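You operate a simulated robot arm through the tools that you are given. There is no shell and no other tool. Be economical: measure what you need, move in short steps, check, and stop when the job is done.

You are at the controls of a simulated two-armed robot. One attempt, no reset.

Task
Wipe up the spill on the top of the yellow-marked table with the blue cloth and put it back.

Only the result counts: the job must be done as asked and must still hold three seconds after the hand-in. Knocking over, shifting, dropping, spilling or breaking anything else fails it. Flat cloth is picked up by pressing the open fingertips on it (5 to 10 N) and closing them slowly along it; thin cloth reads only 2 to 8 mm in the jaws.

Robot
Two 7-joint arms with two-finger parallel grippers on one trunk, on a base that drives. Base frame: it is fixed to the floor where the robot stands at the start and does not move with it; the origin is under the middle of the robot, x ahead of it, y to its left, z up; the surface under the hand at the start is at about z = 0.765. Readings come in m, degrees, newtons and seconds.
The left shoulder is at the start at [0.07, 0.134, 1.101], the right one opposite. With the tool pointing down near the work surface each hand reaches from about 0.1 to 0.64 m from the robot's upright axis, wherever it stands, measured 20 degrees to its own side. Payload 1.57 kg a hand.
Tool frame (each hand has its own): the origin (TCP) lies between the finger pads and is the grasp point; the fingertips stand 0.03 m ahead of it; z points along the fingers, y is the line along which they close. The gripper opens to 0.08 m. The fingers are 0.017 m wide and 0.012 m thick; the gripper's body (0.04 by 0.082 m) begins 0.08 m behind the TCP.
Orientation is that of the tool frame in the base frame, as a unit quaternion [w, x, y, z]. With the fingers straight down and closing along the base's y, the tool's x points along the base's -x, its y along +y and its z along -z.

Tools
- The arms move only by the tool move_arm. It takes "left_steps", "right_steps" or both (then of equal length, played together; a hand with none holds still); each is a list of rows, each a list of 7 numbers: the closure, from 0 (fully open) to 1 (shut), then the shift along the tool's x, y, z in units of 300 mm (1.0 is 300 mm), then the turn, a rotation vector about the tool's x, y, z in units of 90 degrees (1.0 is 90 degrees). In form: [[gripper, tx, ty, tz, rx, ry, rz], ...]. A call has 1 to 10 rows; each row is the pose to reach, as a shift and turn from the pose commanded when the call began, along the tool's axes at that moment. A call with a number of a shift or a turn outside -1 to 1 is refused whole. Rows are played at 5 a second. More than 0.05 m and 8.6 degrees between two rows, or a gripper value outside its range, and nothing of the call is played. Where a pose cannot be reached the arm comes as near as it can. A force on the tool above 40 N (or 10 N above the force at the start of the call, whichever is more), or a blocked arm, ends the call early, and 0.2 s more pass. The fingers move at their own pace (about 0.153 m/s each) and stop on an object; they squeeze with about 36 N. The grip force told is the motor's: it shows also when the fingers shut on nothing. Time passes only in rows, and 0.2 s behind the last, so rows that repeat a pose let the fingers close. It gives the time, the measured TCP pose, the force on the tool (base axes), the opening and the grip force at its end, in the units of the frame above (readings bear some noise), with the torque about the TCP (base axes, N m) and any sound that the robot's microphone picked up.
- Cameras (640 x 400 px; columns grow to the right, rows downward): "scene" is now at [0.1191, 0.043, 1.3139]; the picture's right is [0.55, -0.83, 0.00], its down [-0.61, -0.40, -0.69] and it looks along [0.57, 0.38, -0.73] (base axes); focal length 280 px, centre (320, 200). "left" rides on the left gripper at [0.072, 0.007, -0.122] in its tool frame; the picture's right is [-0.09, 1.00, 0.00], its down [-0.84, -0.08, -0.54] and it looks along [-0.54, -0.05, 0.84] (tool axes); focal length 238 px, centre (320, 200). "right" rides on the right gripper at [0.072, -0.007, -0.122] in its tool frame; the picture's right is [0.09, 1.00, 0.00], its down [-0.84, 0.08, -0.54] and it looks along [-0.54, 0.05, 0.84] (tool axes); focal length 238 px, centre (320, 200). There is no depth. A picture from a camera that has moved, and an enlarged one, comes with that camera's place and axes in the base frame and with its lens.
- get_image(camera): a new picture of that camera. The clock stands still meanwhile.
- raise_lower(by): slides the trunk up (or, below 0, down) by that many m; the arms and the scene camera ride with it, the base frame stays. It gives what a move gives, with no picture.
- drive_base(legs): drives the robot by 1 to 6 legs, each [ahead, left, turn to the left] in m, m and degrees, along the robot's own axes; the way and the turn of a leg run together, so that a leg with both is an arc; at most 1.5 m and 180 degrees a leg. The arms and the cameras ride along, it lands a little off, and it stops where it bumps. It gives what a move gives.
- head_to(pan, tilt): turns the head with the scene camera to pan (to the left, within 86 degrees either way) and tilt (down, from -29 to 69), counted from straight ahead of the robot. It gives what a move gives.
- close_up(camera, box): a new picture of the part [left, top, right, bottom] of that camera's present view, enlarged. The clock stands still meanwhile.
- hand_in(): hands the job in; it is judged then, once.

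Work in short steps. Places have to be worked out from the pictures, the camera data and where the tool is seen: move nearer, look again, correct. Check each grasp and each placing, and mend what went wrong. You have 120 turns and 108 pictures in all, those below and enlarged ones among them. Open the grippers and draw the arms clear of the work before you hand the job in, unless the task says otherwise; then end with one line.

The tools are called as name(argument=value, ...) on one line, values as JSON. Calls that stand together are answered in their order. move_arm: Moves the arms, as the interface text tells. Its arguments: {"type":"object","properties":{"left_steps":{"type":"array","items":{"type":"array","items":{"type":"number"}}},"right_steps":{"type":"array","items":{"type":"array","items":{"type":"number"}}}},"required":[]} The other tools are called the same way: raise_lower (by) slides the trunk up or down; drive_base (legs) drives the base; head_to (pan, tilt) turns the head that bears the scene camera; get_image (camera) takes a picture; close_up (camera, box) takes an enlarged picture of a part of a camera's view; hand_in () hands the job in.

At the start:

```text
time_s: 0.0
left_position: [0.354, 0.4067, 1.0027]
left_ee_rot: [0.001, 0.0, 1.0, 0.0]
left_ft_force: [-0.4, 0.0, -0.8]
left_ft_torque: [0.0, -0.02, -0.01]
left_width: 0.0801
left_grasp_force: 0.0
right_position: [0.4594, 0.0159, 0.9557]
right_ee_rot: [0.0, 0.0, 1.0, 0.0]
right_ft_force: [0.9, 0.2, -0.3]
right_ft_torque: [0.0, -0.01, 0.01]
right_width: 0.0802
right_grasp_force: 0.0
trunk travel left (down, up): [-0.675, 0.265]
robot x, y, heading: [-0.0028, 0.0036, 0.1]
head pan, tilt: [33.4, 46.7]
```

scene: 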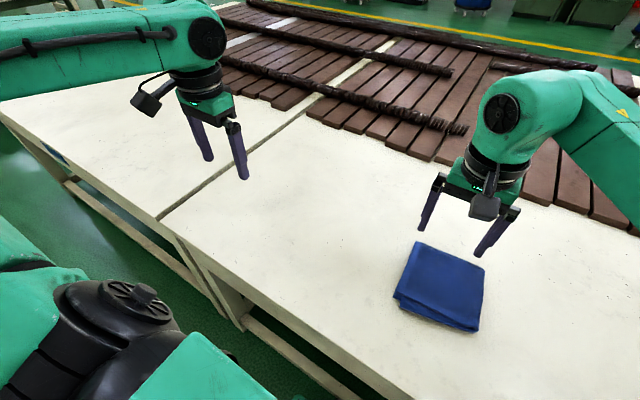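
right: 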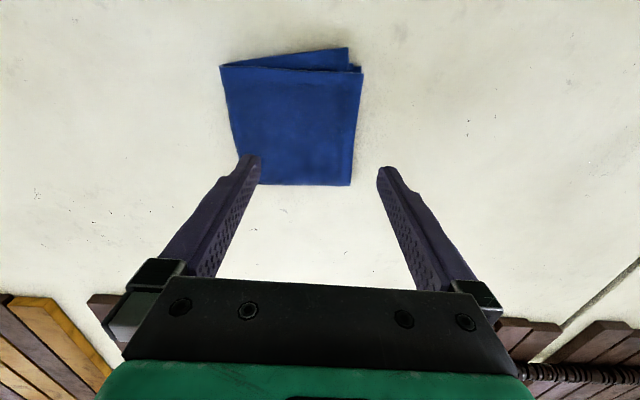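
left: 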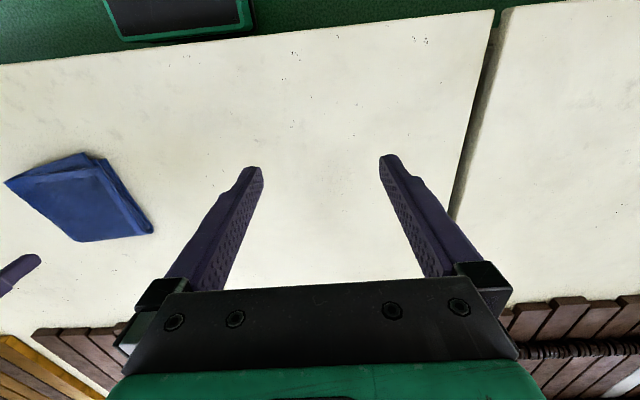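

The blue cloth lies in front of the right hand; no yellow-marked table or spill is visible yet. I look around with the head.

head_to(pan=80, tilt=25)

get_image(camera="scene")

head_to(pan=-70, tilt=25)

get_image(camera="scene")

head_to(pan=0, tilt=25)

get_image(camera="scene")

```text
time_s: 1.1
left_position: [0.3533, 0.4058, 1.0037]
left_ee_rot: [0.001, 0.0, 1.0, 0.001]
left_ft_force: [-0.3, 0.5, 0.7]
left_ft_torque: [0.04, 0.02, -0.02]
left_width: 0.0801
left_grasp_force: 0.1
right_position: [0.4605, 0.016, 0.9549]
right_ee_rot: [-0.001, 0.0, 1.0, 0.0]
right_ft_force: [0.9, -0.6, 1.1]
right_ft_torque: [-0.01, -0.02, 0.03]
right_width: 0.0801
right_grasp_force: 0.1
trunk travel left (down, up): [-0.675, 0.265]
robot x, y, heading: [0.0016, 0.0002, 0.1]
head pan, tilt: [80.0, 25.0]
```

```text
104 pictures are left
camera scene: at [0.0685, 0.0897, 1.3469], right [0.98, -0.17, 0.0], down [-0.07, -0.42, -0.91], along [0.16, 0.89, -0.42], focal length 280 px, centre (320, 200)
```

scene: 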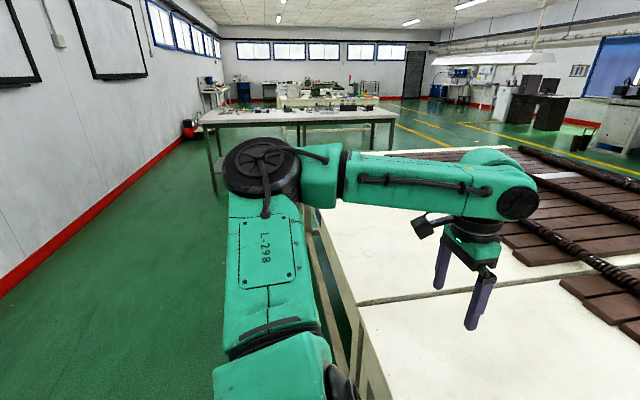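

```text
time_s: 3.5
left_position: [0.3543, 0.4069, 1.0035]
left_ee_rot: [0.001, 0.0, 1.0, 0.001]
left_ft_force: [0.2, 0.4, -0.2]
left_ft_torque: [-0.04, 0.02, 0.0]
left_width: 0.0799
left_grasp_force: 0.0
right_position: [0.4591, 0.0154, 0.9555]
right_ee_rot: [0.0, 0.0, 1.0, 0.0]
right_ft_force: [0.6, 0.6, -0.3]
right_ft_torque: [-0.02, -0.03, -0.01]
right_width: 0.0801
right_grasp_force: 0.1
trunk travel left (down, up): [-0.675, 0.265]
robot x, y, heading: [0.0029, -0.0001, 0.2]
head pan, tilt: [-70.0, 25.0]
```

```text
103 pictures are left
camera scene: at [0.084, -0.0876, 1.347], right [-0.94, -0.34, 0.0], down [-0.14, 0.4, -0.91], along [0.31, -0.85, -0.42], focal length 280 px, centre (320, 200)
```

scene: 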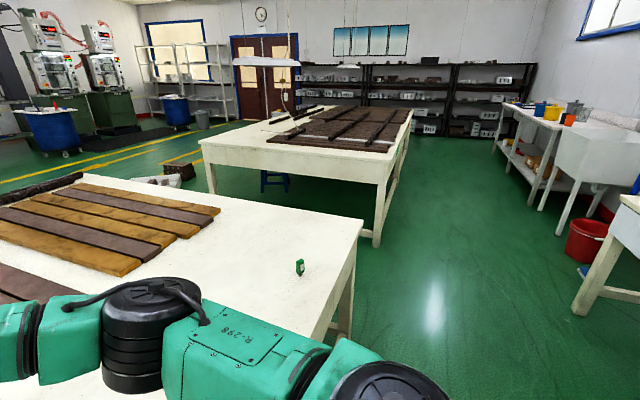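

```text
time_s: 4.9
left_position: [0.3538, 0.4064, 1.0032]
left_ee_rot: [0.001, -0.001, 1.0, 0.001]
left_ft_force: [-0.3, -0.2, -0.3]
left_ft_torque: [-0.03, 0.03, -0.02]
left_width: 0.0803
left_grasp_force: 0.1
right_position: [0.4597, 0.0149, 0.9548]
right_ee_rot: [0.0, 0.0, 1.0, -0.001]
right_ft_force: [0.6, -0.7, -0.2]
right_ft_torque: [0.0, 0.05, 0.02]
right_width: 0.0801
right_grasp_force: 0.1
trunk travel left (down, up): [-0.675, 0.265]
robot x, y, heading: [0.0022, -0.0008, 0.0]
head pan, tilt: [0.0, 25.0]
```

```text
102 pictures are left
camera scene: at [0.1445, -0.0011, 1.3469], right [0.0, -1.0, 0.0], down [-0.42, 0.0, -0.91], along [0.91, 0.0, -0.42], focal length 280 px, centre (320, 200)
```

scene: 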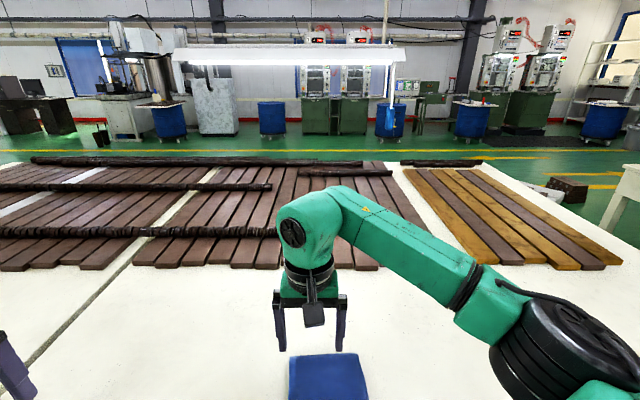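

A small green marker sits on this table; others may carry their colours too. I zoom in on the other tables.

close_up(camera="scene", box=[0, 150, 640, 400])

head_to(pan=-75, tilt=20)

close_up(camera="scene", box=[200, 80, 440, 230])

close_up(camera="scene", box=[400, 80, 640, 230])

close_up(camera="scene", box=[280, 200, 520, 350])

head_to(pan=80, tilt=20)

close_up(camera="scene", box=[180, 60, 420, 210])

```text
1.00 times, centred on (320, 275) of scene (not enlarged: the box is as wide or as high as the picture)
camera zoom: at [0.1445, -0.0011, 1.3469], right [0.0, -1.0, 0.0], down [-0.42, 0.0, -0.91], along [0.91, 0.0, -0.42], focal length 280 px, centre (320, 125)
```

zoom: 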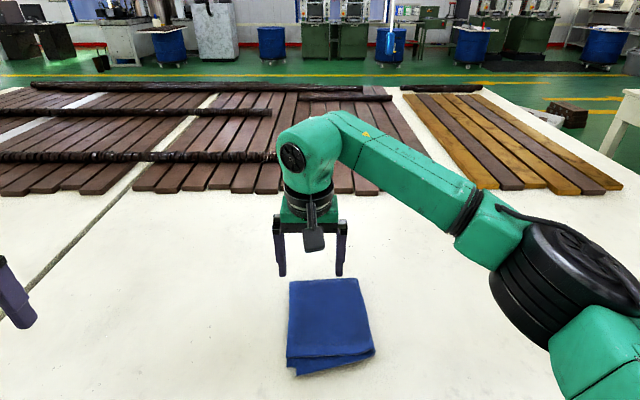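

```text
time_s: 6.4
left_position: [0.3542, 0.4068, 1.0023]
left_ee_rot: [0.001, 0.0, 1.0, 0.001]
left_ft_force: [-0.4, 0.7, -0.1]
left_ft_torque: [0.0, -0.01, -0.01]
left_width: 0.0801
left_grasp_force: 0.0
right_position: [0.4586, 0.0141, 0.9549]
right_ee_rot: [0.0, 0.0, 1.0, 0.0]
right_ft_force: [0.4, 0.7, 0.5]
right_ft_torque: [0.01, 0.03, 0.0]
right_width: 0.0798
right_grasp_force: 0.1
trunk travel left (down, up): [-0.675, 0.265]
robot x, y, heading: [-0.0012, -0.002, -0.0]
head pan, tilt: [-75.0, 20.0]
```

```text
2.67 times, centred on (320, 155) of scene
camera zoom: at [0.0766, -0.0909, 1.355], right [-0.97, -0.26, 0.0], down [-0.09, 0.33, -0.94], along [0.24, -0.91, -0.34], focal length 748 px, centre (320, 320)
```

zoom: 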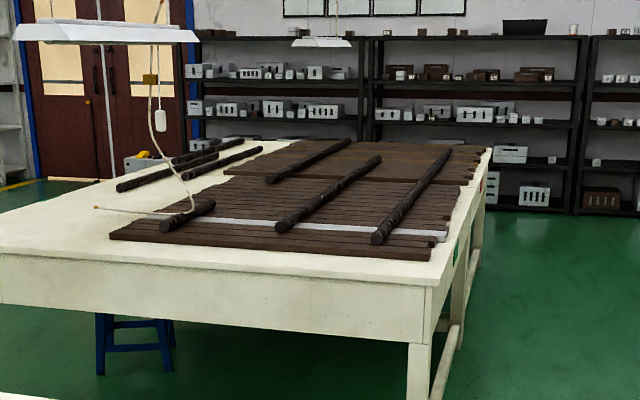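

```text
2.67 times, centred on (520, 155) of scene
camera zoom: at [0.0766, -0.0909, 1.355], right [-0.97, -0.26, 0.0], down [-0.09, 0.33, -0.94], along [0.24, -0.91, -0.34], focal length 748 px, centre (-213, 320)
```

zoom: 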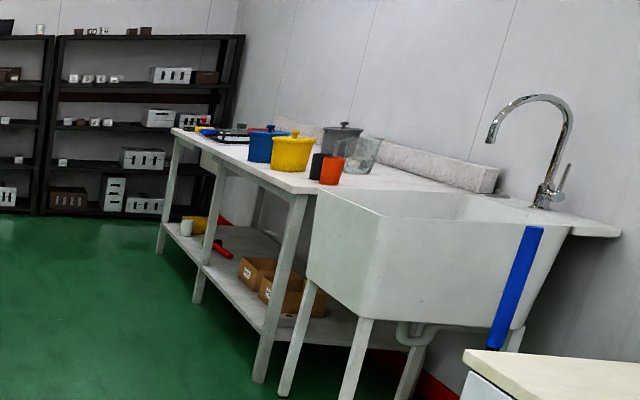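

```text
2.67 times, centred on (400, 275) of scene
camera zoom: at [0.0766, -0.0909, 1.355], right [-0.97, -0.26, 0.0], down [-0.09, 0.33, -0.94], along [0.24, -0.91, -0.34], focal length 748 px, centre (107, 0)
```

zoom: 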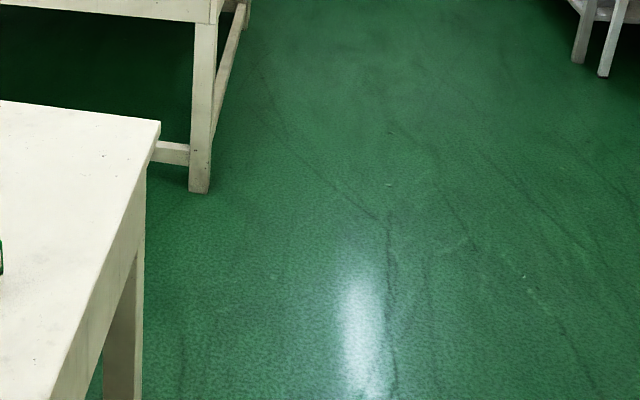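

```text
time_s: 8.8
left_position: [0.3547, 0.4072, 1.0034]
left_ee_rot: [0.001, 0.0, 1.0, 0.001]
left_ft_force: [0.1, -0.1, -0.1]
left_ft_torque: [0.0, 0.03, -0.01]
left_width: 0.0798
left_grasp_force: 0.1
right_position: [0.4591, 0.0154, 0.9548]
right_ee_rot: [0.0, 0.0, 1.0, 0.0]
right_ft_force: [0.0, -0.5, -0.4]
right_ft_torque: [-0.01, 0.0, -0.03]
right_width: 0.0799
right_grasp_force: 0.1
trunk travel left (down, up): [-0.675, 0.265]
robot x, y, heading: [0.002, 0.0012, -0.1]
head pan, tilt: [80.0, 20.0]
```

```text
2.67 times, centred on (300, 135) of scene
camera zoom: at [0.0686, 0.0907, 1.355], right [0.98, -0.17, 0.0], down [-0.06, -0.34, -0.94], along [0.16, 0.93, -0.34], focal length 748 px, centre (373, 373)
```

zoom: 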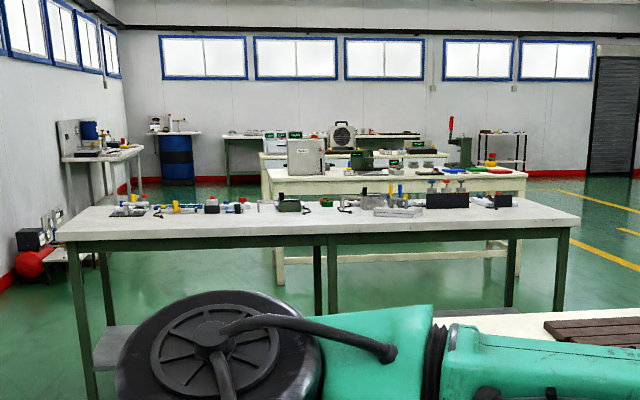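

Look further back on both sides.

head_to(pan=-86, tilt=30)

get_image(camera="scene")

head_to(pan=86, tilt=40)

get_image(camera="scene")

```text
time_s: 11.3
left_position: [0.3546, 0.4071, 1.003]
left_ee_rot: [0.001, 0.0, 1.0, 0.001]
left_ft_force: [0.5, 0.6, 0.7]
left_ft_torque: [0.01, 0.01, 0.02]
left_width: 0.0801
left_grasp_force: 0.1
right_position: [0.4591, 0.0156, 0.9552]
right_ee_rot: [0.001, 0.0, 1.0, 0.0]
right_ft_force: [-0.4, -0.4, -0.2]
right_ft_torque: [0.0, 0.0, -0.01]
right_width: 0.0799
right_grasp_force: 0.0
trunk travel left (down, up): [-0.675, 0.265]
robot x, y, heading: [-0.0005, -0.0008, 0.1]
head pan, tilt: [-85.9, 30.0]
```

```text
96 pictures are left
camera scene: at [0.0589, -0.0912, 1.339], right [-1.0, -0.07, 0.0], down [-0.04, 0.5, -0.87], along [0.06, -0.86, -0.5], focal length 280 px, centre (320, 200)
```

scene: 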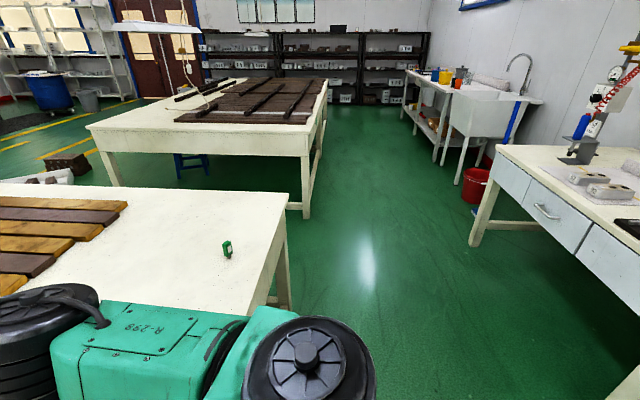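

```text
time_s: 13.9
left_position: [0.3538, 0.4077, 1.0024]
left_ee_rot: [0.001, 0.0, 1.0, 0.001]
left_ft_force: [-0.4, -0.1, -0.3]
left_ft_torque: [-0.01, -0.06, 0.01]
left_width: 0.0801
left_grasp_force: 0.1
right_position: [0.4599, 0.0152, 0.9561]
right_ee_rot: [0.001, 0.0, 1.0, 0.0]
right_ft_force: [-0.2, 0.2, -0.4]
right_ft_torque: [0.02, -0.03, 0.01]
right_width: 0.0798
right_grasp_force: 0.1
trunk travel left (down, up): [-0.675, 0.265]
robot x, y, heading: [-0.0006, -0.0005, -0.0]
head pan, tilt: [85.9, 40.0]
```

```text
95 pictures are left
camera scene: at [0.0585, 0.0838, 1.3236], right [1.0, -0.07, 0.0], down [-0.05, -0.64, -0.77], along [0.05, 0.76, -0.64], focal length 280 px, centre (320, 200)
```

scene: 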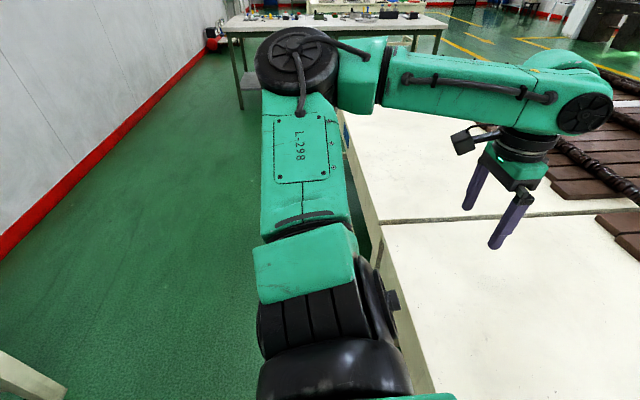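

The current table seems green-marked; another table stands behind. First I study the cloth while it's near.

close_up(camera="right", box=[200, 30, 400, 200])

head_to(pan=-10, tilt=60)

get_image(camera="scene")

```text
2.35 times, centred on (300, 115) of right
camera zoom: at [0.3868, 0.01, 1.0779], right [-0.09, 1.0, 0.0], down [0.84, 0.08, 0.54], along [0.54, 0.05, -0.84], focal length 561 px, centre (367, 400)
```

zoom: 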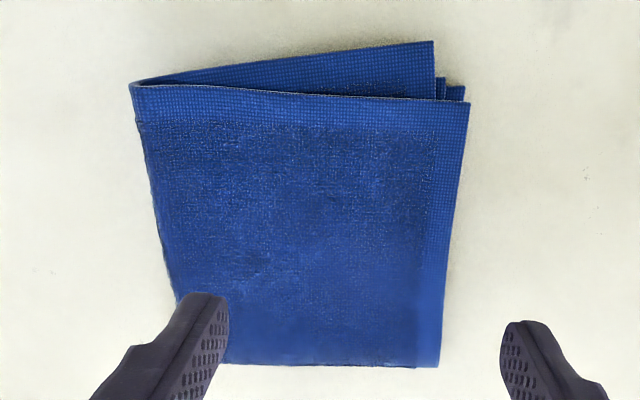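

```text
time_s: 15.6
left_position: [0.3549, 0.4064, 1.0031]
left_ee_rot: [0.001, 0.0, 1.0, 0.001]
left_ft_force: [-0.5, -0.4, -0.2]
left_ft_torque: [0.0, -0.03, -0.02]
left_width: 0.0802
left_grasp_force: 0.0
right_position: [0.4596, 0.0139, 0.9557]
right_ee_rot: [0.0, 0.0, 1.0, 0.0]
right_ft_force: [-0.4, 0.3, -0.7]
right_ft_torque: [0.03, -0.05, 0.01]
right_width: 0.08
right_grasp_force: 0.1
trunk travel left (down, up): [-0.675, 0.265]
robot x, y, heading: [0.0027, -0.003, -0.3]
head pan, tilt: [-10.0, 60.0]
```

```text
93 pictures are left
camera scene: at [0.1181, -0.0125, 1.2969], right [-0.17, -0.98, 0.0], down [-0.85, 0.15, -0.5], along [0.49, -0.09, -0.87], focal length 280 px, centre (320, 200)
```

scene: 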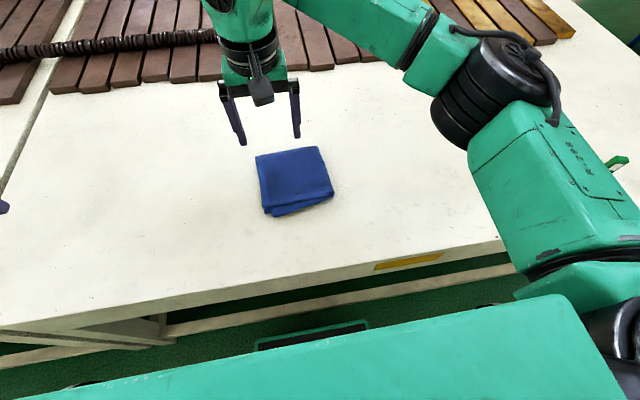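

A yellow plate is on the front edge of this very table, so the spill should be on this top. I search its surface.

close_up(camera="scene", box=[0, 60, 320, 260])

head_to(pan=-50, tilt=45)

get_image(camera="scene")

head_to(pan=20, tilt=45)

get_image(camera="scene")

```text
2.00 times, centred on (160, 160) of scene
camera zoom: at [0.1181, -0.0125, 1.2969], right [-0.17, -0.98, 0.0], down [-0.85, 0.15, -0.5], along [0.49, -0.09, -0.87], focal length 561 px, centre (640, 280)
```

zoom: 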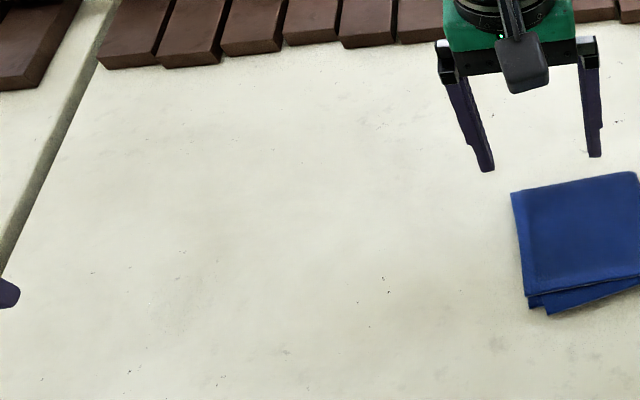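

```text
time_s: 16.7
left_position: [0.3543, 0.4077, 1.0032]
left_ee_rot: [0.001, 0.0, 1.0, 0.0]
left_ft_force: [0.2, 0.2, 0.1]
left_ft_torque: [0.0, -0.02, -0.01]
left_width: 0.0801
left_grasp_force: 0.0
right_position: [0.4595, 0.0153, 0.9553]
right_ee_rot: [0.0, -0.001, 1.0, 0.0]
right_ft_force: [0.1, -0.1, -0.1]
right_ft_torque: [0.01, 0.01, -0.01]
right_width: 0.0799
right_grasp_force: 0.0
trunk travel left (down, up): [-0.675, 0.265]
robot x, y, heading: [-0.0012, 0.0016, 0.1]
head pan, tilt: [-50.0, 45.0]
```

```text
91 pictures are left
camera scene: at [0.1047, -0.0632, 1.3163], right [-0.77, -0.64, 0.0], down [-0.46, 0.54, -0.71], along [0.45, -0.54, -0.71], focal length 280 px, centre (320, 200)
```

scene: 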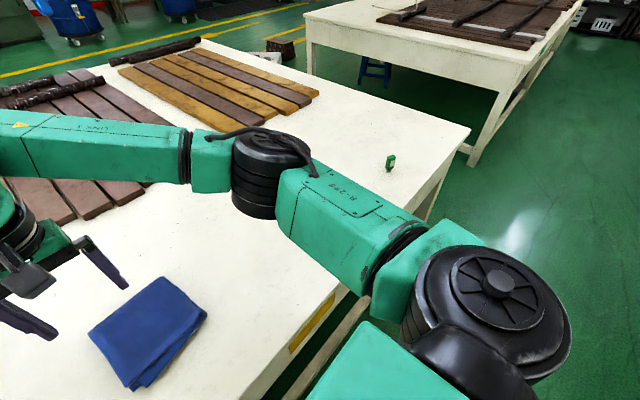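

```text
time_s: 18.1
left_position: [0.3544, 0.4064, 1.0036]
left_ee_rot: [0.001, 0.0, 1.0, 0.002]
left_ft_force: [-0.3, -0.4, 0.4]
left_ft_torque: [-0.01, 0.02, 0.02]
left_width: 0.0797
left_grasp_force: 0.0
right_position: [0.4601, 0.0145, 0.9553]
right_ee_rot: [0.0, 0.0, 1.0, 0.0]
right_ft_force: [0.0, -0.2, 1.0]
right_ft_torque: [0.01, 0.0, 0.01]
right_width: 0.0802
right_grasp_force: 0.0
trunk travel left (down, up): [-0.675, 0.265]
robot x, y, heading: [-0.0021, 0.001, -0.5]
head pan, tilt: [20.0, 45.0]
```

```text
90 pictures are left
camera scene: at [0.1288, 0.0267, 1.3164], right [0.34, -0.94, 0.0], down [-0.66, -0.24, -0.71], along [0.66, 0.24, -0.71], focal length 280 px, centre (320, 200)
```

scene: 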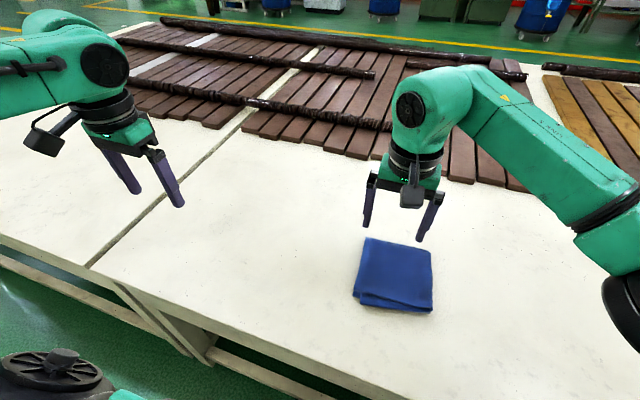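

No spill in the visible part of this table; the region behind the right arm is hidden. I drive 0.5 m right to see it.

drive_base(legs=[[0, -0.5, 0]])

get_image(camera="scene")

get_image(camera="right")

get_image(camera="left")

```text
time_s: 21.1
left_position: [0.3538, -0.0967, 1.0028]
left_ee_rot: [0.001, 0.0, 1.0, 0.0]
left_ft_force: [0.6, -0.3, -0.1]
left_ft_torque: [0.01, -0.02, -0.02]
left_width: 0.0801
left_grasp_force: 0.0
right_position: [0.4582, -0.4891, 0.9552]
right_ee_rot: [-0.001, 0.001, 1.0, 0.0]
right_ft_force: [-0.5, 0.7, -0.6]
right_ft_torque: [0.02, -0.01, 0.01]
right_width: 0.0798
right_grasp_force: 0.1
trunk travel left (down, up): [-0.675, 0.265]
robot x, y, heading: [0.0009, -0.5047, -0.1]
head pan, tilt: [20.0, 45.0]
```

```text
89 pictures are left
camera scene: at [0.1281, -0.4762, 1.3163], right [0.34, -0.94, 0.0], down [-0.67, -0.24, -0.71], along [0.67, 0.24, -0.71], focal length 280 px, centre (320, 200)
```

scene: 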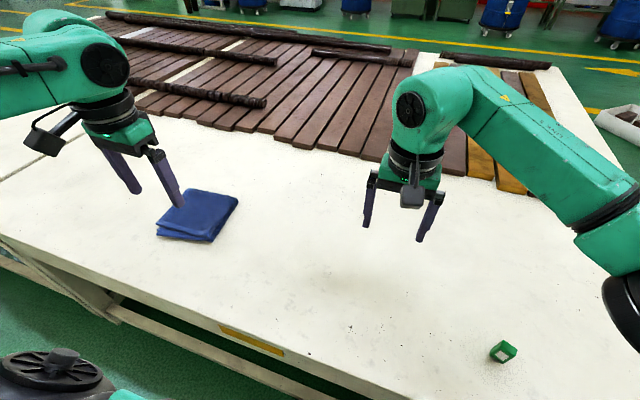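

```text
88 pictures are left
camera right: at [0.3861, -0.4938, 1.0779], right [-0.09, 1.0, 0.0], down [0.84, 0.08, 0.54], along [0.54, 0.05, -0.84], focal length 238 px, centre (320, 200)
```

right: 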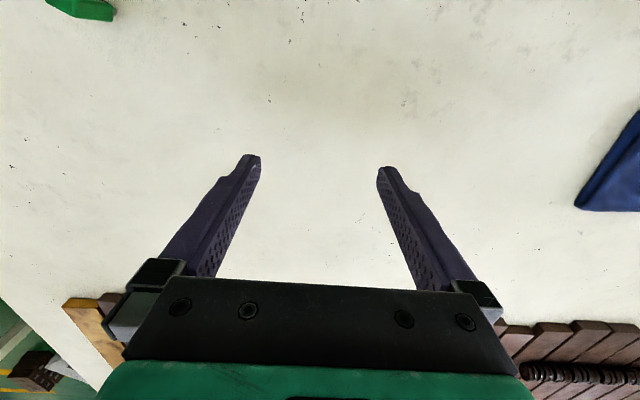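

```text
87 pictures are left
camera left: at [0.2824, -0.0901, 1.1251], right [0.09, 1.0, 0.0], down [0.84, -0.08, 0.54], along [0.54, -0.05, -0.84], focal length 238 px, centre (320, 200)
```

left: 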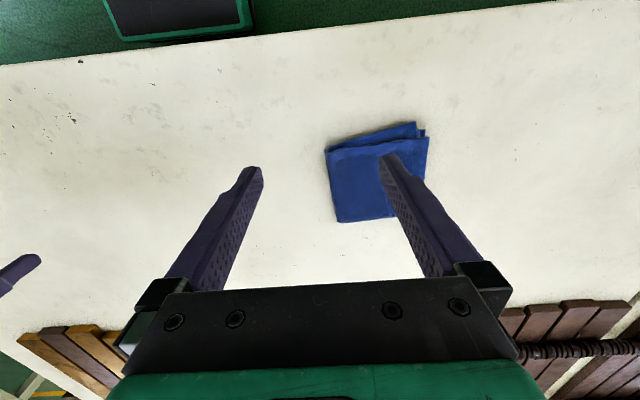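

A faint beige tone shows ahead of the right fingers; I enlarge it.

close_up(camera="right", box=[120, 0, 440, 200])

close_up(camera="scene", box=[200, 190, 520, 390])

head_to(pan=-20, tilt=65)

get_image(camera="scene")

```text
2.00 times, centred on (280, 100) of right
camera zoom: at [0.3861, -0.4938, 1.0779], right [-0.09, 1.0, 0.0], down [0.84, 0.08, 0.54], along [0.54, 0.05, -0.84], focal length 477 px, centre (400, 400)
```

zoom: 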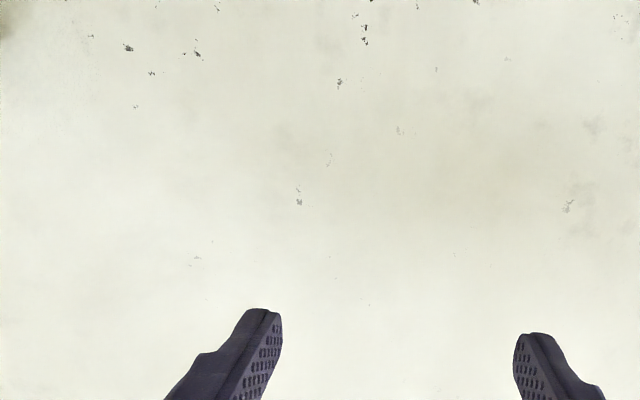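

```text
2.00 times, centred on (360, 290) of scene
camera zoom: at [0.1281, -0.4762, 1.3163], right [0.34, -0.94, 0.0], down [-0.67, -0.24, -0.71], along [0.67, 0.24, -0.71], focal length 561 px, centre (240, 20)
```

zoom: 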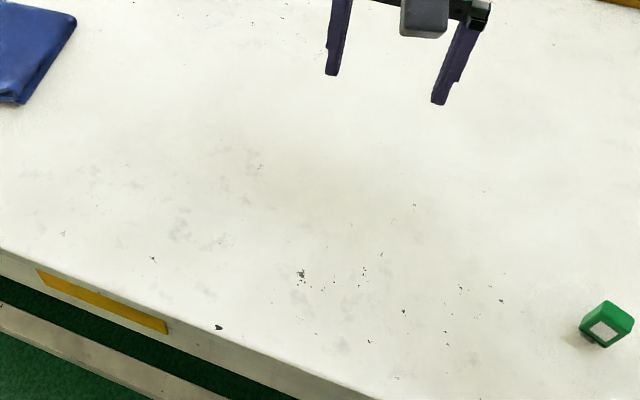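

```text
time_s: 22.1
left_position: [0.355, -0.0966, 1.0035]
left_ee_rot: [0.001, 0.002, 1.0, 0.001]
left_ft_force: [0.3, -0.5, -0.1]
left_ft_torque: [-0.01, -0.01, -0.03]
left_width: 0.0803
left_grasp_force: 0.0
right_position: [0.4578, -0.4888, 0.9543]
right_ee_rot: [0.0, 0.002, 1.0, -0.001]
right_ft_force: [-1.0, 0.1, 0.9]
right_ft_torque: [0.02, -0.02, 0.0]
right_width: 0.0799
right_grasp_force: 0.0
trunk travel left (down, up): [-0.675, 0.265]
robot x, y, heading: [0.0001, -0.5018, -0.1]
head pan, tilt: [-20.0, 65.0]
```

```text
84 pictures are left
camera scene: at [0.1087, -0.525, 1.2913], right [-0.34, -0.94, 0.0], down [-0.85, 0.31, -0.42], along [0.4, -0.15, -0.91], focal length 280 px, centre (320, 200)
```

scene: 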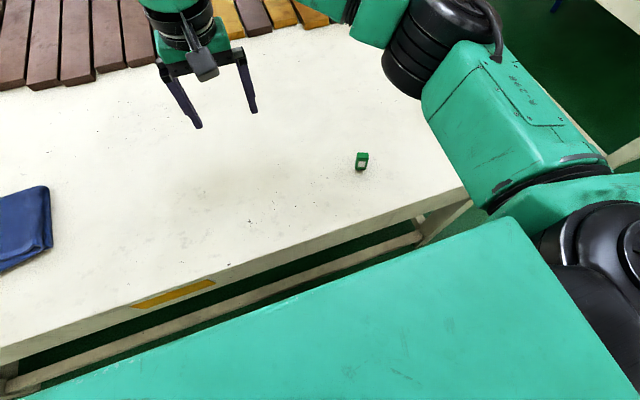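

There is possibly a very faint beige stain, or a shadow of the gripper. I drive on 0.3 m right to see whether it moves along.

drive_base(legs=[[0, -0.3, 0]])

head_to(pan=20, tilt=55)

get_image(camera="scene")

get_image(camera="right")

get_image(camera="left")

```text
time_s: 24.2
left_position: [0.3528, -0.3976, 1.0039]
left_ee_rot: [0.0, 0.0, 1.0, 0.0]
left_ft_force: [0.0, 0.7, -0.2]
left_ft_torque: [0.04, -0.01, 0.0]
left_width: 0.08
left_grasp_force: 0.0
right_position: [0.4585, -0.7906, 0.9555]
right_ee_rot: [-0.001, 0.0, 1.0, 0.0]
right_ft_force: [-0.5, -0.3, 0.0]
right_ft_torque: [0.03, 0.06, 0.03]
right_width: 0.0799
right_grasp_force: 0.1
trunk travel left (down, up): [-0.675, 0.265]
robot x, y, heading: [-0.0021, -0.8079, 0.0]
head pan, tilt: [-20.0, 65.0]
```

```text
time_s: 25.3
left_position: [0.3521, -0.3972, 1.003]
left_ee_rot: [0.0, 0.0, 1.0, 0.001]
left_ft_force: [-0.4, -0.3, 0.4]
left_ft_torque: [0.01, 0.0, 0.0]
left_width: 0.0798
left_grasp_force: 0.1
right_position: [0.4577, -0.7912, 0.9548]
right_ee_rot: [0.0, 0.0, 1.0, 0.0]
right_ft_force: [-0.3, -0.9, -0.2]
right_ft_torque: [-0.02, -0.03, 0.01]
right_width: 0.0801
right_grasp_force: 0.1
trunk travel left (down, up): [-0.675, 0.265]
robot x, y, heading: [-0.0004, -0.8049, 0.1]
head pan, tilt: [20.0, 55.0]
```

```text
83 pictures are left
camera scene: at [0.119, -0.7822, 1.3029], right [0.34, -0.94, 0.0], down [-0.77, -0.28, -0.57], along [0.54, 0.2, -0.82], focal length 280 px, centre (320, 200)
```

scene: 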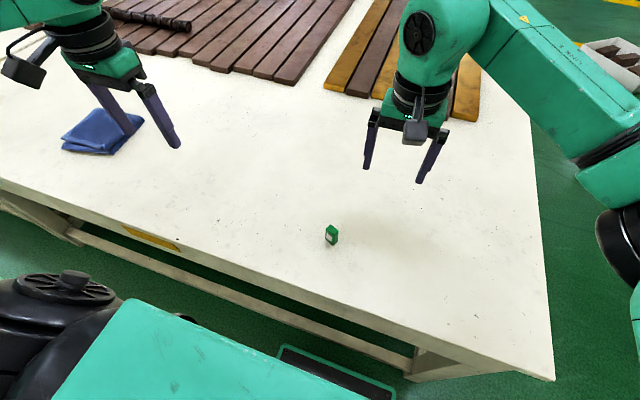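

```text
82 pictures are left
camera right: at [0.3855, -0.7958, 1.0779], right [-0.09, 1.0, 0.0], down [0.84, 0.08, 0.54], along [0.54, 0.05, -0.84], focal length 238 px, centre (320, 200)
```

right: 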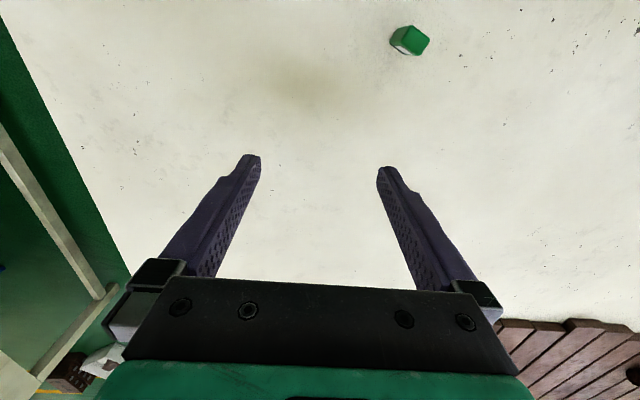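

```text
81 pictures are left
camera left: at [0.2809, -0.3924, 1.1253], right [0.09, 1.0, 0.0], down [0.84, -0.08, 0.54], along [0.54, -0.05, -0.84], focal length 238 px, centre (320, 200)
```

left: 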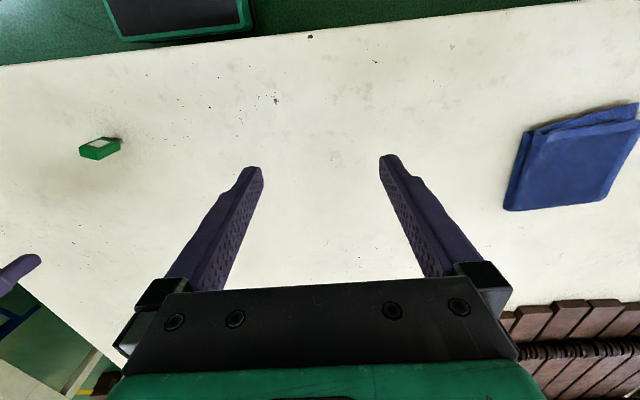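

The patch moves with the gripper, so it is a shadow. I raise the trunk for an overview of the whole top, the far part too.

raise_lower(by=0.26)

head_to(pan=20, tilt=40)

get_image(camera="scene")

close_up(camera="scene", box=[0, 20, 320, 220])

close_up(camera="scene", box=[320, 20, 640, 220])

```text
time_s: 27.9
left_position: [0.3538, -0.3985, 1.2633]
left_ee_rot: [0.0, -0.001, 1.0, 0.0]
left_ft_force: [0.6, -0.3, 0.5]
left_ft_torque: [0.0, -0.01, -0.02]
left_width: 0.0798
left_grasp_force: 0.0
right_position: [0.4575, -0.7906, 1.216]
right_ee_rot: [-0.001, -0.001, 1.0, -0.001]
right_ft_force: [0.1, 0.2, 0.2]
right_ft_torque: [-0.02, 0.02, -0.01]
right_width: 0.0799
right_grasp_force: 0.1
trunk travel left (down, up): [-0.935, 0.005]
robot x, y, heading: [-0.0028, -0.8062, -0.0]
head pan, tilt: [20.0, 55.0]
```

```text
time_s: 28.7
left_position: [0.3537, -0.3982, 1.2633]
left_ee_rot: [0.0, 0.001, 1.0, 0.001]
left_ft_force: [0.0, -0.2, 0.4]
left_ft_torque: [-0.01, -0.04, -0.04]
left_width: 0.08
left_grasp_force: 0.0
right_position: [0.4586, -0.7921, 1.2146]
right_ee_rot: [0.0, 0.0, 1.0, 0.0]
right_ft_force: [0.7, -0.3, -0.7]
right_ft_torque: [0.0, -0.01, 0.01]
right_width: 0.0801
right_grasp_force: 0.1
trunk travel left (down, up): [-0.935, 0.005]
robot x, y, heading: [-0.0009, -0.8042, 0.1]
head pan, tilt: [20.0, 40.0]
```

```text
80 pictures are left
camera scene: at [0.1312, -0.7778, 1.5835], right [0.34, -0.94, 0.0], down [-0.6, -0.22, -0.77], along [0.72, 0.26, -0.64], focal length 280 px, centre (320, 200)
```

scene: 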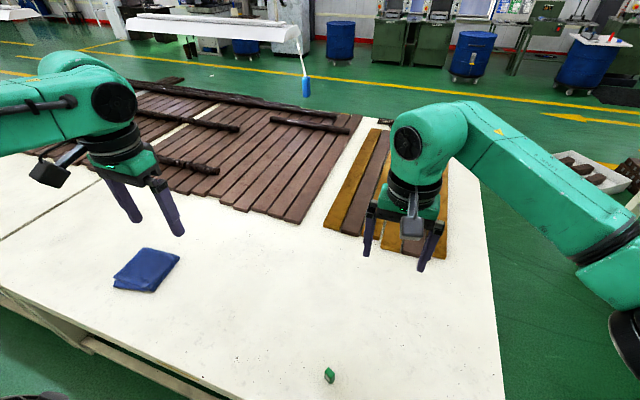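

```text
2.00 times, centred on (160, 120) of scene
camera zoom: at [0.1312, -0.7778, 1.5835], right [0.34, -0.94, 0.0], down [-0.6, -0.22, -0.77], along [0.72, 0.26, -0.64], focal length 561 px, centre (640, 360)
```

zoom: 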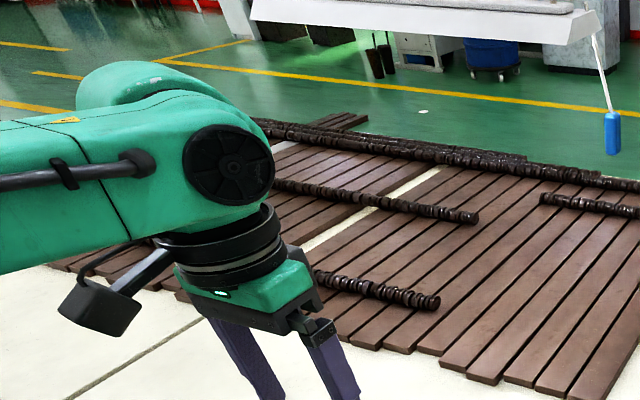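

```text
2.00 times, centred on (480, 120) of scene
camera zoom: at [0.1312, -0.7778, 1.5835], right [0.34, -0.94, 0.0], down [-0.6, -0.22, -0.77], along [0.72, 0.26, -0.64], focal length 561 px, centre (0, 360)
```

zoom: 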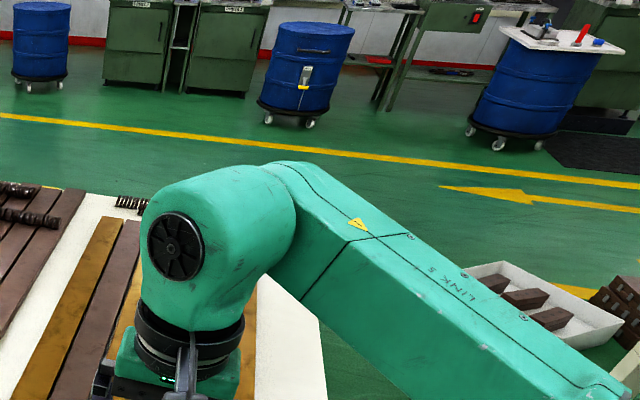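

Nothing obvious; I enlarge pieces of the top to find a faint or clear spill.

close_up(camera="scene", box=[0, 190, 240, 340])

close_up(camera="scene", box=[140, 200, 380, 350])

close_up(camera="scene", box=[300, 250, 540, 400])

```text
2.67 times, centred on (120, 265) of scene
camera zoom: at [0.1312, -0.7778, 1.5835], right [0.34, -0.94, 0.0], down [-0.6, -0.22, -0.77], along [0.72, 0.26, -0.64], focal length 748 px, centre (853, 27)
```

zoom: 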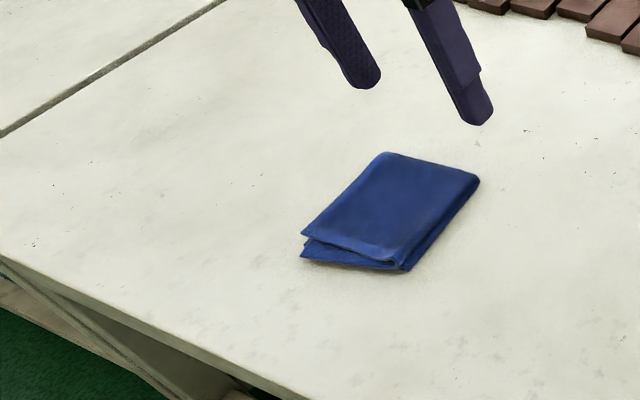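

```text
2.67 times, centred on (260, 275) of scene
camera zoom: at [0.1312, -0.7778, 1.5835], right [0.34, -0.94, 0.0], down [-0.6, -0.22, -0.77], along [0.72, 0.26, -0.64], focal length 748 px, centre (480, 0)
```

zoom: 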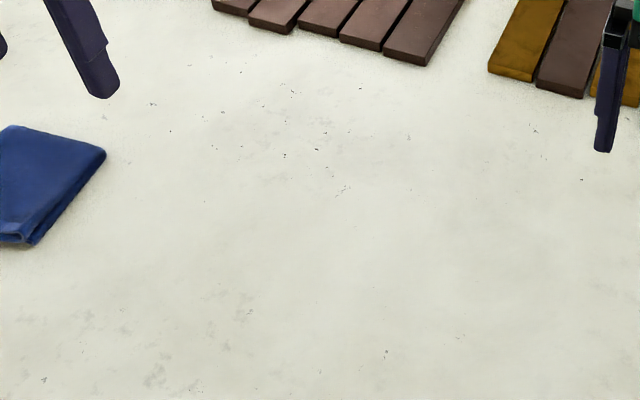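

```text
2.67 times, centred on (420, 325) of scene
camera zoom: at [0.1312, -0.7778, 1.5835], right [0.34, -0.94, 0.0], down [-0.6, -0.22, -0.77], along [0.72, 0.26, -0.64], focal length 748 px, centre (53, -133)
```

zoom: 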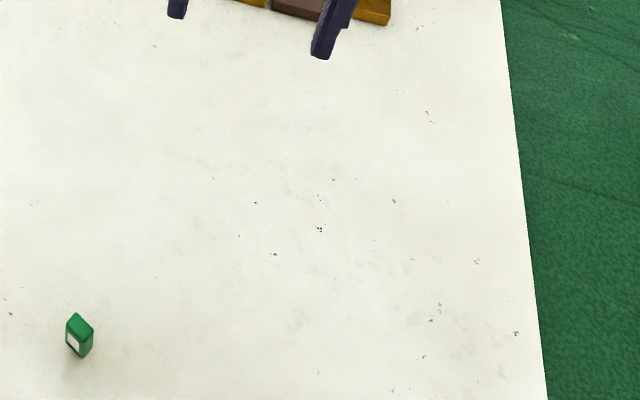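

This top looks clean everywhere, so another table may be yellow-marked as well. I back off and turn to look behind.

drive_base(legs=[[-0.3, 0, 0], [0, 0, 90]])

head_to(pan=70, tilt=25)

get_image(camera="scene")

head_to(pan=0, tilt=25)

get_image(camera="scene")

```text
time_s: 34.6
left_position: [-0.7125, -0.4557, 1.2625]
left_ee_rot: [0.001, 0.711, -0.703, -0.001]
left_ft_force: [-0.1, 0.4, 0.2]
left_ft_torque: [-0.04, 0.01, -0.04]
left_width: 0.0798
left_grasp_force: 0.1
right_position: [-0.3216, -0.347, 1.2152]
right_ee_rot: [0.0, 0.712, -0.703, 0.0]
right_ft_force: [0.0, 0.0, -0.2]
right_ft_torque: [-0.01, 0.0, -0.03]
right_width: 0.0801
right_grasp_force: 0.2
trunk travel left (down, up): [-0.935, 0.005]
robot x, y, heading: [-0.3011, -0.8057, 90.6]
head pan, tilt: [20.0, 40.0]
```

```text
time_s: 35.8
left_position: [-0.714, -0.4561, 1.2639]
left_ee_rot: [0.0, 0.711, -0.703, -0.001]
left_ft_force: [0.0, 0.0, -0.2]
left_ft_torque: [0.01, 0.03, -0.03]
left_width: 0.08
left_grasp_force: 0.1
right_position: [-0.3241, -0.3474, 1.2154]
right_ee_rot: [0.0, 0.712, -0.703, 0.0]
right_ft_force: [-0.8, 0.8, 0.4]
right_ft_torque: [0.02, 0.02, 0.01]
right_width: 0.08
right_grasp_force: 0.0
trunk travel left (down, up): [-0.935, 0.005]
robot x, y, heading: [-0.3014, -0.8018, 90.6]
head pan, tilt: [70.0, 25.0]
```

```text
74 pictures are left
camera scene: at [-0.3882, -0.7259, 1.6069], right [0.33, 0.94, 0.0], down [0.4, -0.14, -0.91], along [-0.85, 0.3, -0.42], focal length 280 px, centre (320, 200)
```

scene: 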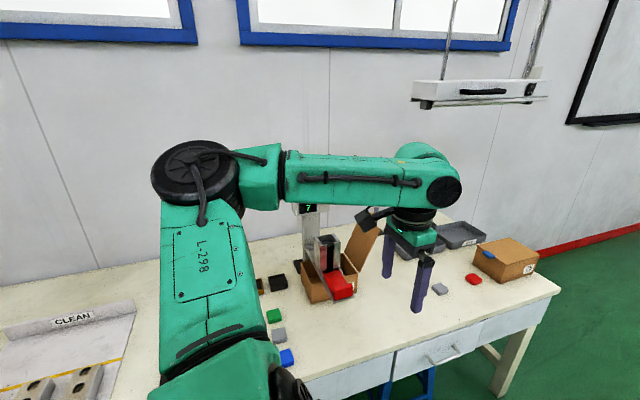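

```text
time_s: 37.2
left_position: [-0.7133, -0.4567, 1.2618]
left_ee_rot: [0.001, 0.711, -0.703, 0.0]
left_ft_force: [-0.1, -0.6, 0.3]
left_ft_torque: [-0.01, 0.02, 0.0]
left_width: 0.0798
left_grasp_force: 0.0
right_position: [-0.3247, -0.3473, 1.2153]
right_ee_rot: [0.0, 0.712, -0.702, 0.001]
right_ft_force: [-0.3, -0.3, -0.7]
right_ft_torque: [0.01, 0.04, 0.03]
right_width: 0.0798
right_grasp_force: 0.1
trunk travel left (down, up): [-0.935, 0.005]
robot x, y, heading: [-0.3028, -0.8042, 90.7]
head pan, tilt: [0.0, 25.0]
```

```text
73 pictures are left
camera scene: at [-0.3026, -0.6644, 1.6069], right [1.0, 0.01, 0.0], down [0.01, -0.42, -0.91], along [-0.01, 0.91, -0.42], focal length 280 px, centre (320, 200)
```

scene: 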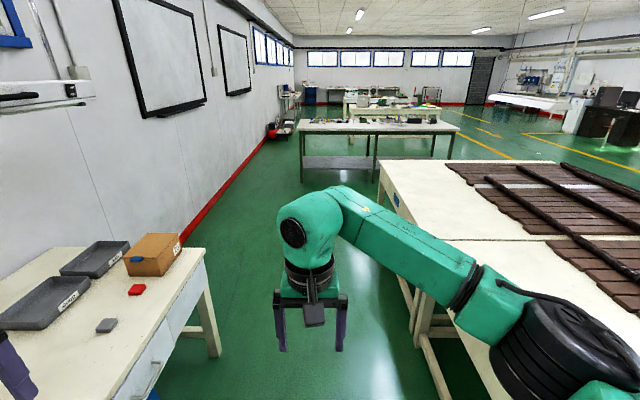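

The bench behind has no mark visible. I zoom on the tables along the aisle, then look toward the other end.

close_up(camera="scene", box=[280, 80, 480, 205])

close_up(camera="scene", box=[360, 140, 640, 315])

head_to(pan=-60, tilt=30)

get_image(camera="scene")

```text
3.20 times, centred on (380, 142) of scene
camera zoom: at [-0.3026, -0.6644, 1.6069], right [1.0, 0.01, 0.0], down [0.01, -0.42, -0.91], along [-0.01, 0.91, -0.42], focal length 897 px, centre (128, 384)
```

zoom: 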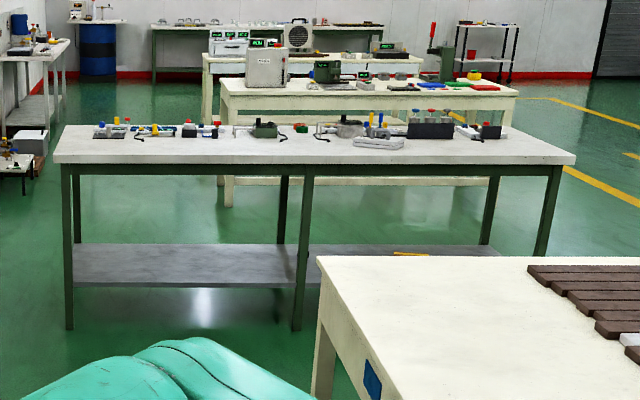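

```text
2.29 times, centred on (500, 228) of scene
camera zoom: at [-0.3026, -0.6644, 1.6069], right [1.0, 0.01, 0.0], down [0.01, -0.42, -0.91], along [-0.01, 0.91, -0.42], focal length 641 px, centre (-91, 137)
```

zoom: 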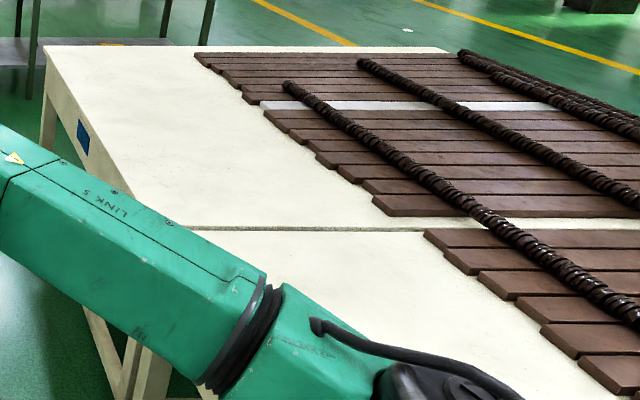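

```text
time_s: 38.5
left_position: [-0.7143, -0.4566, 1.2625]
left_ee_rot: [0.0, 0.712, -0.703, -0.001]
left_ft_force: [0.0, 0.8, 0.9]
left_ft_torque: [-0.01, -0.01, 0.04]
left_width: 0.08
left_grasp_force: 0.1
right_position: [-0.3233, -0.3467, 1.2161]
right_ee_rot: [0.0, 0.712, -0.702, 0.0]
right_ft_force: [0.2, -0.2, -1.0]
right_ft_torque: [-0.01, 0.03, -0.01]
right_width: 0.0799
right_grasp_force: 0.0
trunk travel left (down, up): [-0.935, 0.005]
robot x, y, heading: [-0.3025, -0.8054, 90.8]
head pan, tilt: [-60.0, 30.0]
```

```text
70 pictures are left
camera scene: at [-0.2237, -0.7104, 1.599], right [0.51, -0.86, 0.0], down [-0.43, -0.26, -0.87], along [0.74, 0.44, -0.5], focal length 280 px, centre (320, 200)
```

scene: 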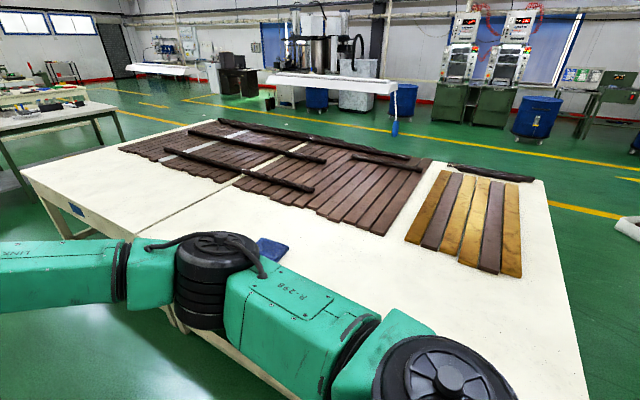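

By plates: left table blue, middle yellow, far right green. So the spill should be on the middle top; I look at it at this grazing angle.

close_up(camera="scene", box=[380, 160, 600, 298])

close_up(camera="scene", box=[150, 180, 390, 330])

close_up(camera="scene", box=[400, 260, 620, 398])

```text
2.90 times, centred on (490, 229) of scene
camera zoom: at [-0.2237, -0.7104, 1.599], right [0.51, -0.86, 0.0], down [-0.43, -0.26, -0.87], along [0.74, 0.44, -0.5], focal length 813 px, centre (-173, 116)
```

zoom: 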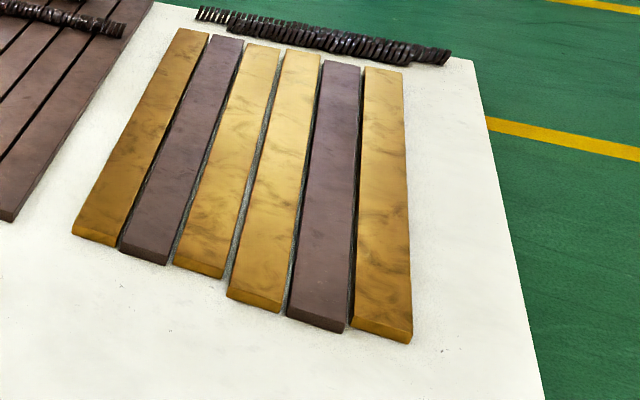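

```text
2.67 times, centred on (270, 255) of scene
camera zoom: at [-0.2237, -0.7104, 1.599], right [0.51, -0.86, 0.0], down [-0.43, -0.26, -0.87], along [0.74, 0.44, -0.5], focal length 748 px, centre (453, 53)
```

zoom: 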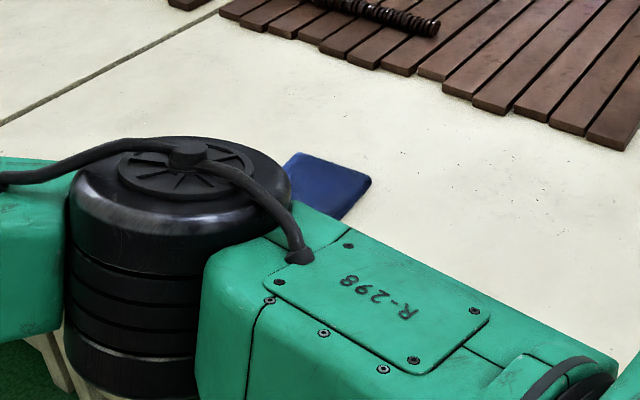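

```text
2.90 times, centred on (510, 329) of scene
camera zoom: at [-0.2237, -0.7104, 1.599], right [0.51, -0.86, 0.0], down [-0.43, -0.26, -0.87], along [0.74, 0.44, -0.5], focal length 813 px, centre (-231, -174)
```

zoom: 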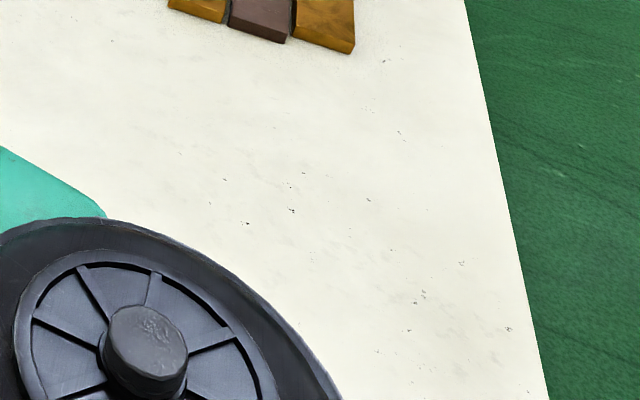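

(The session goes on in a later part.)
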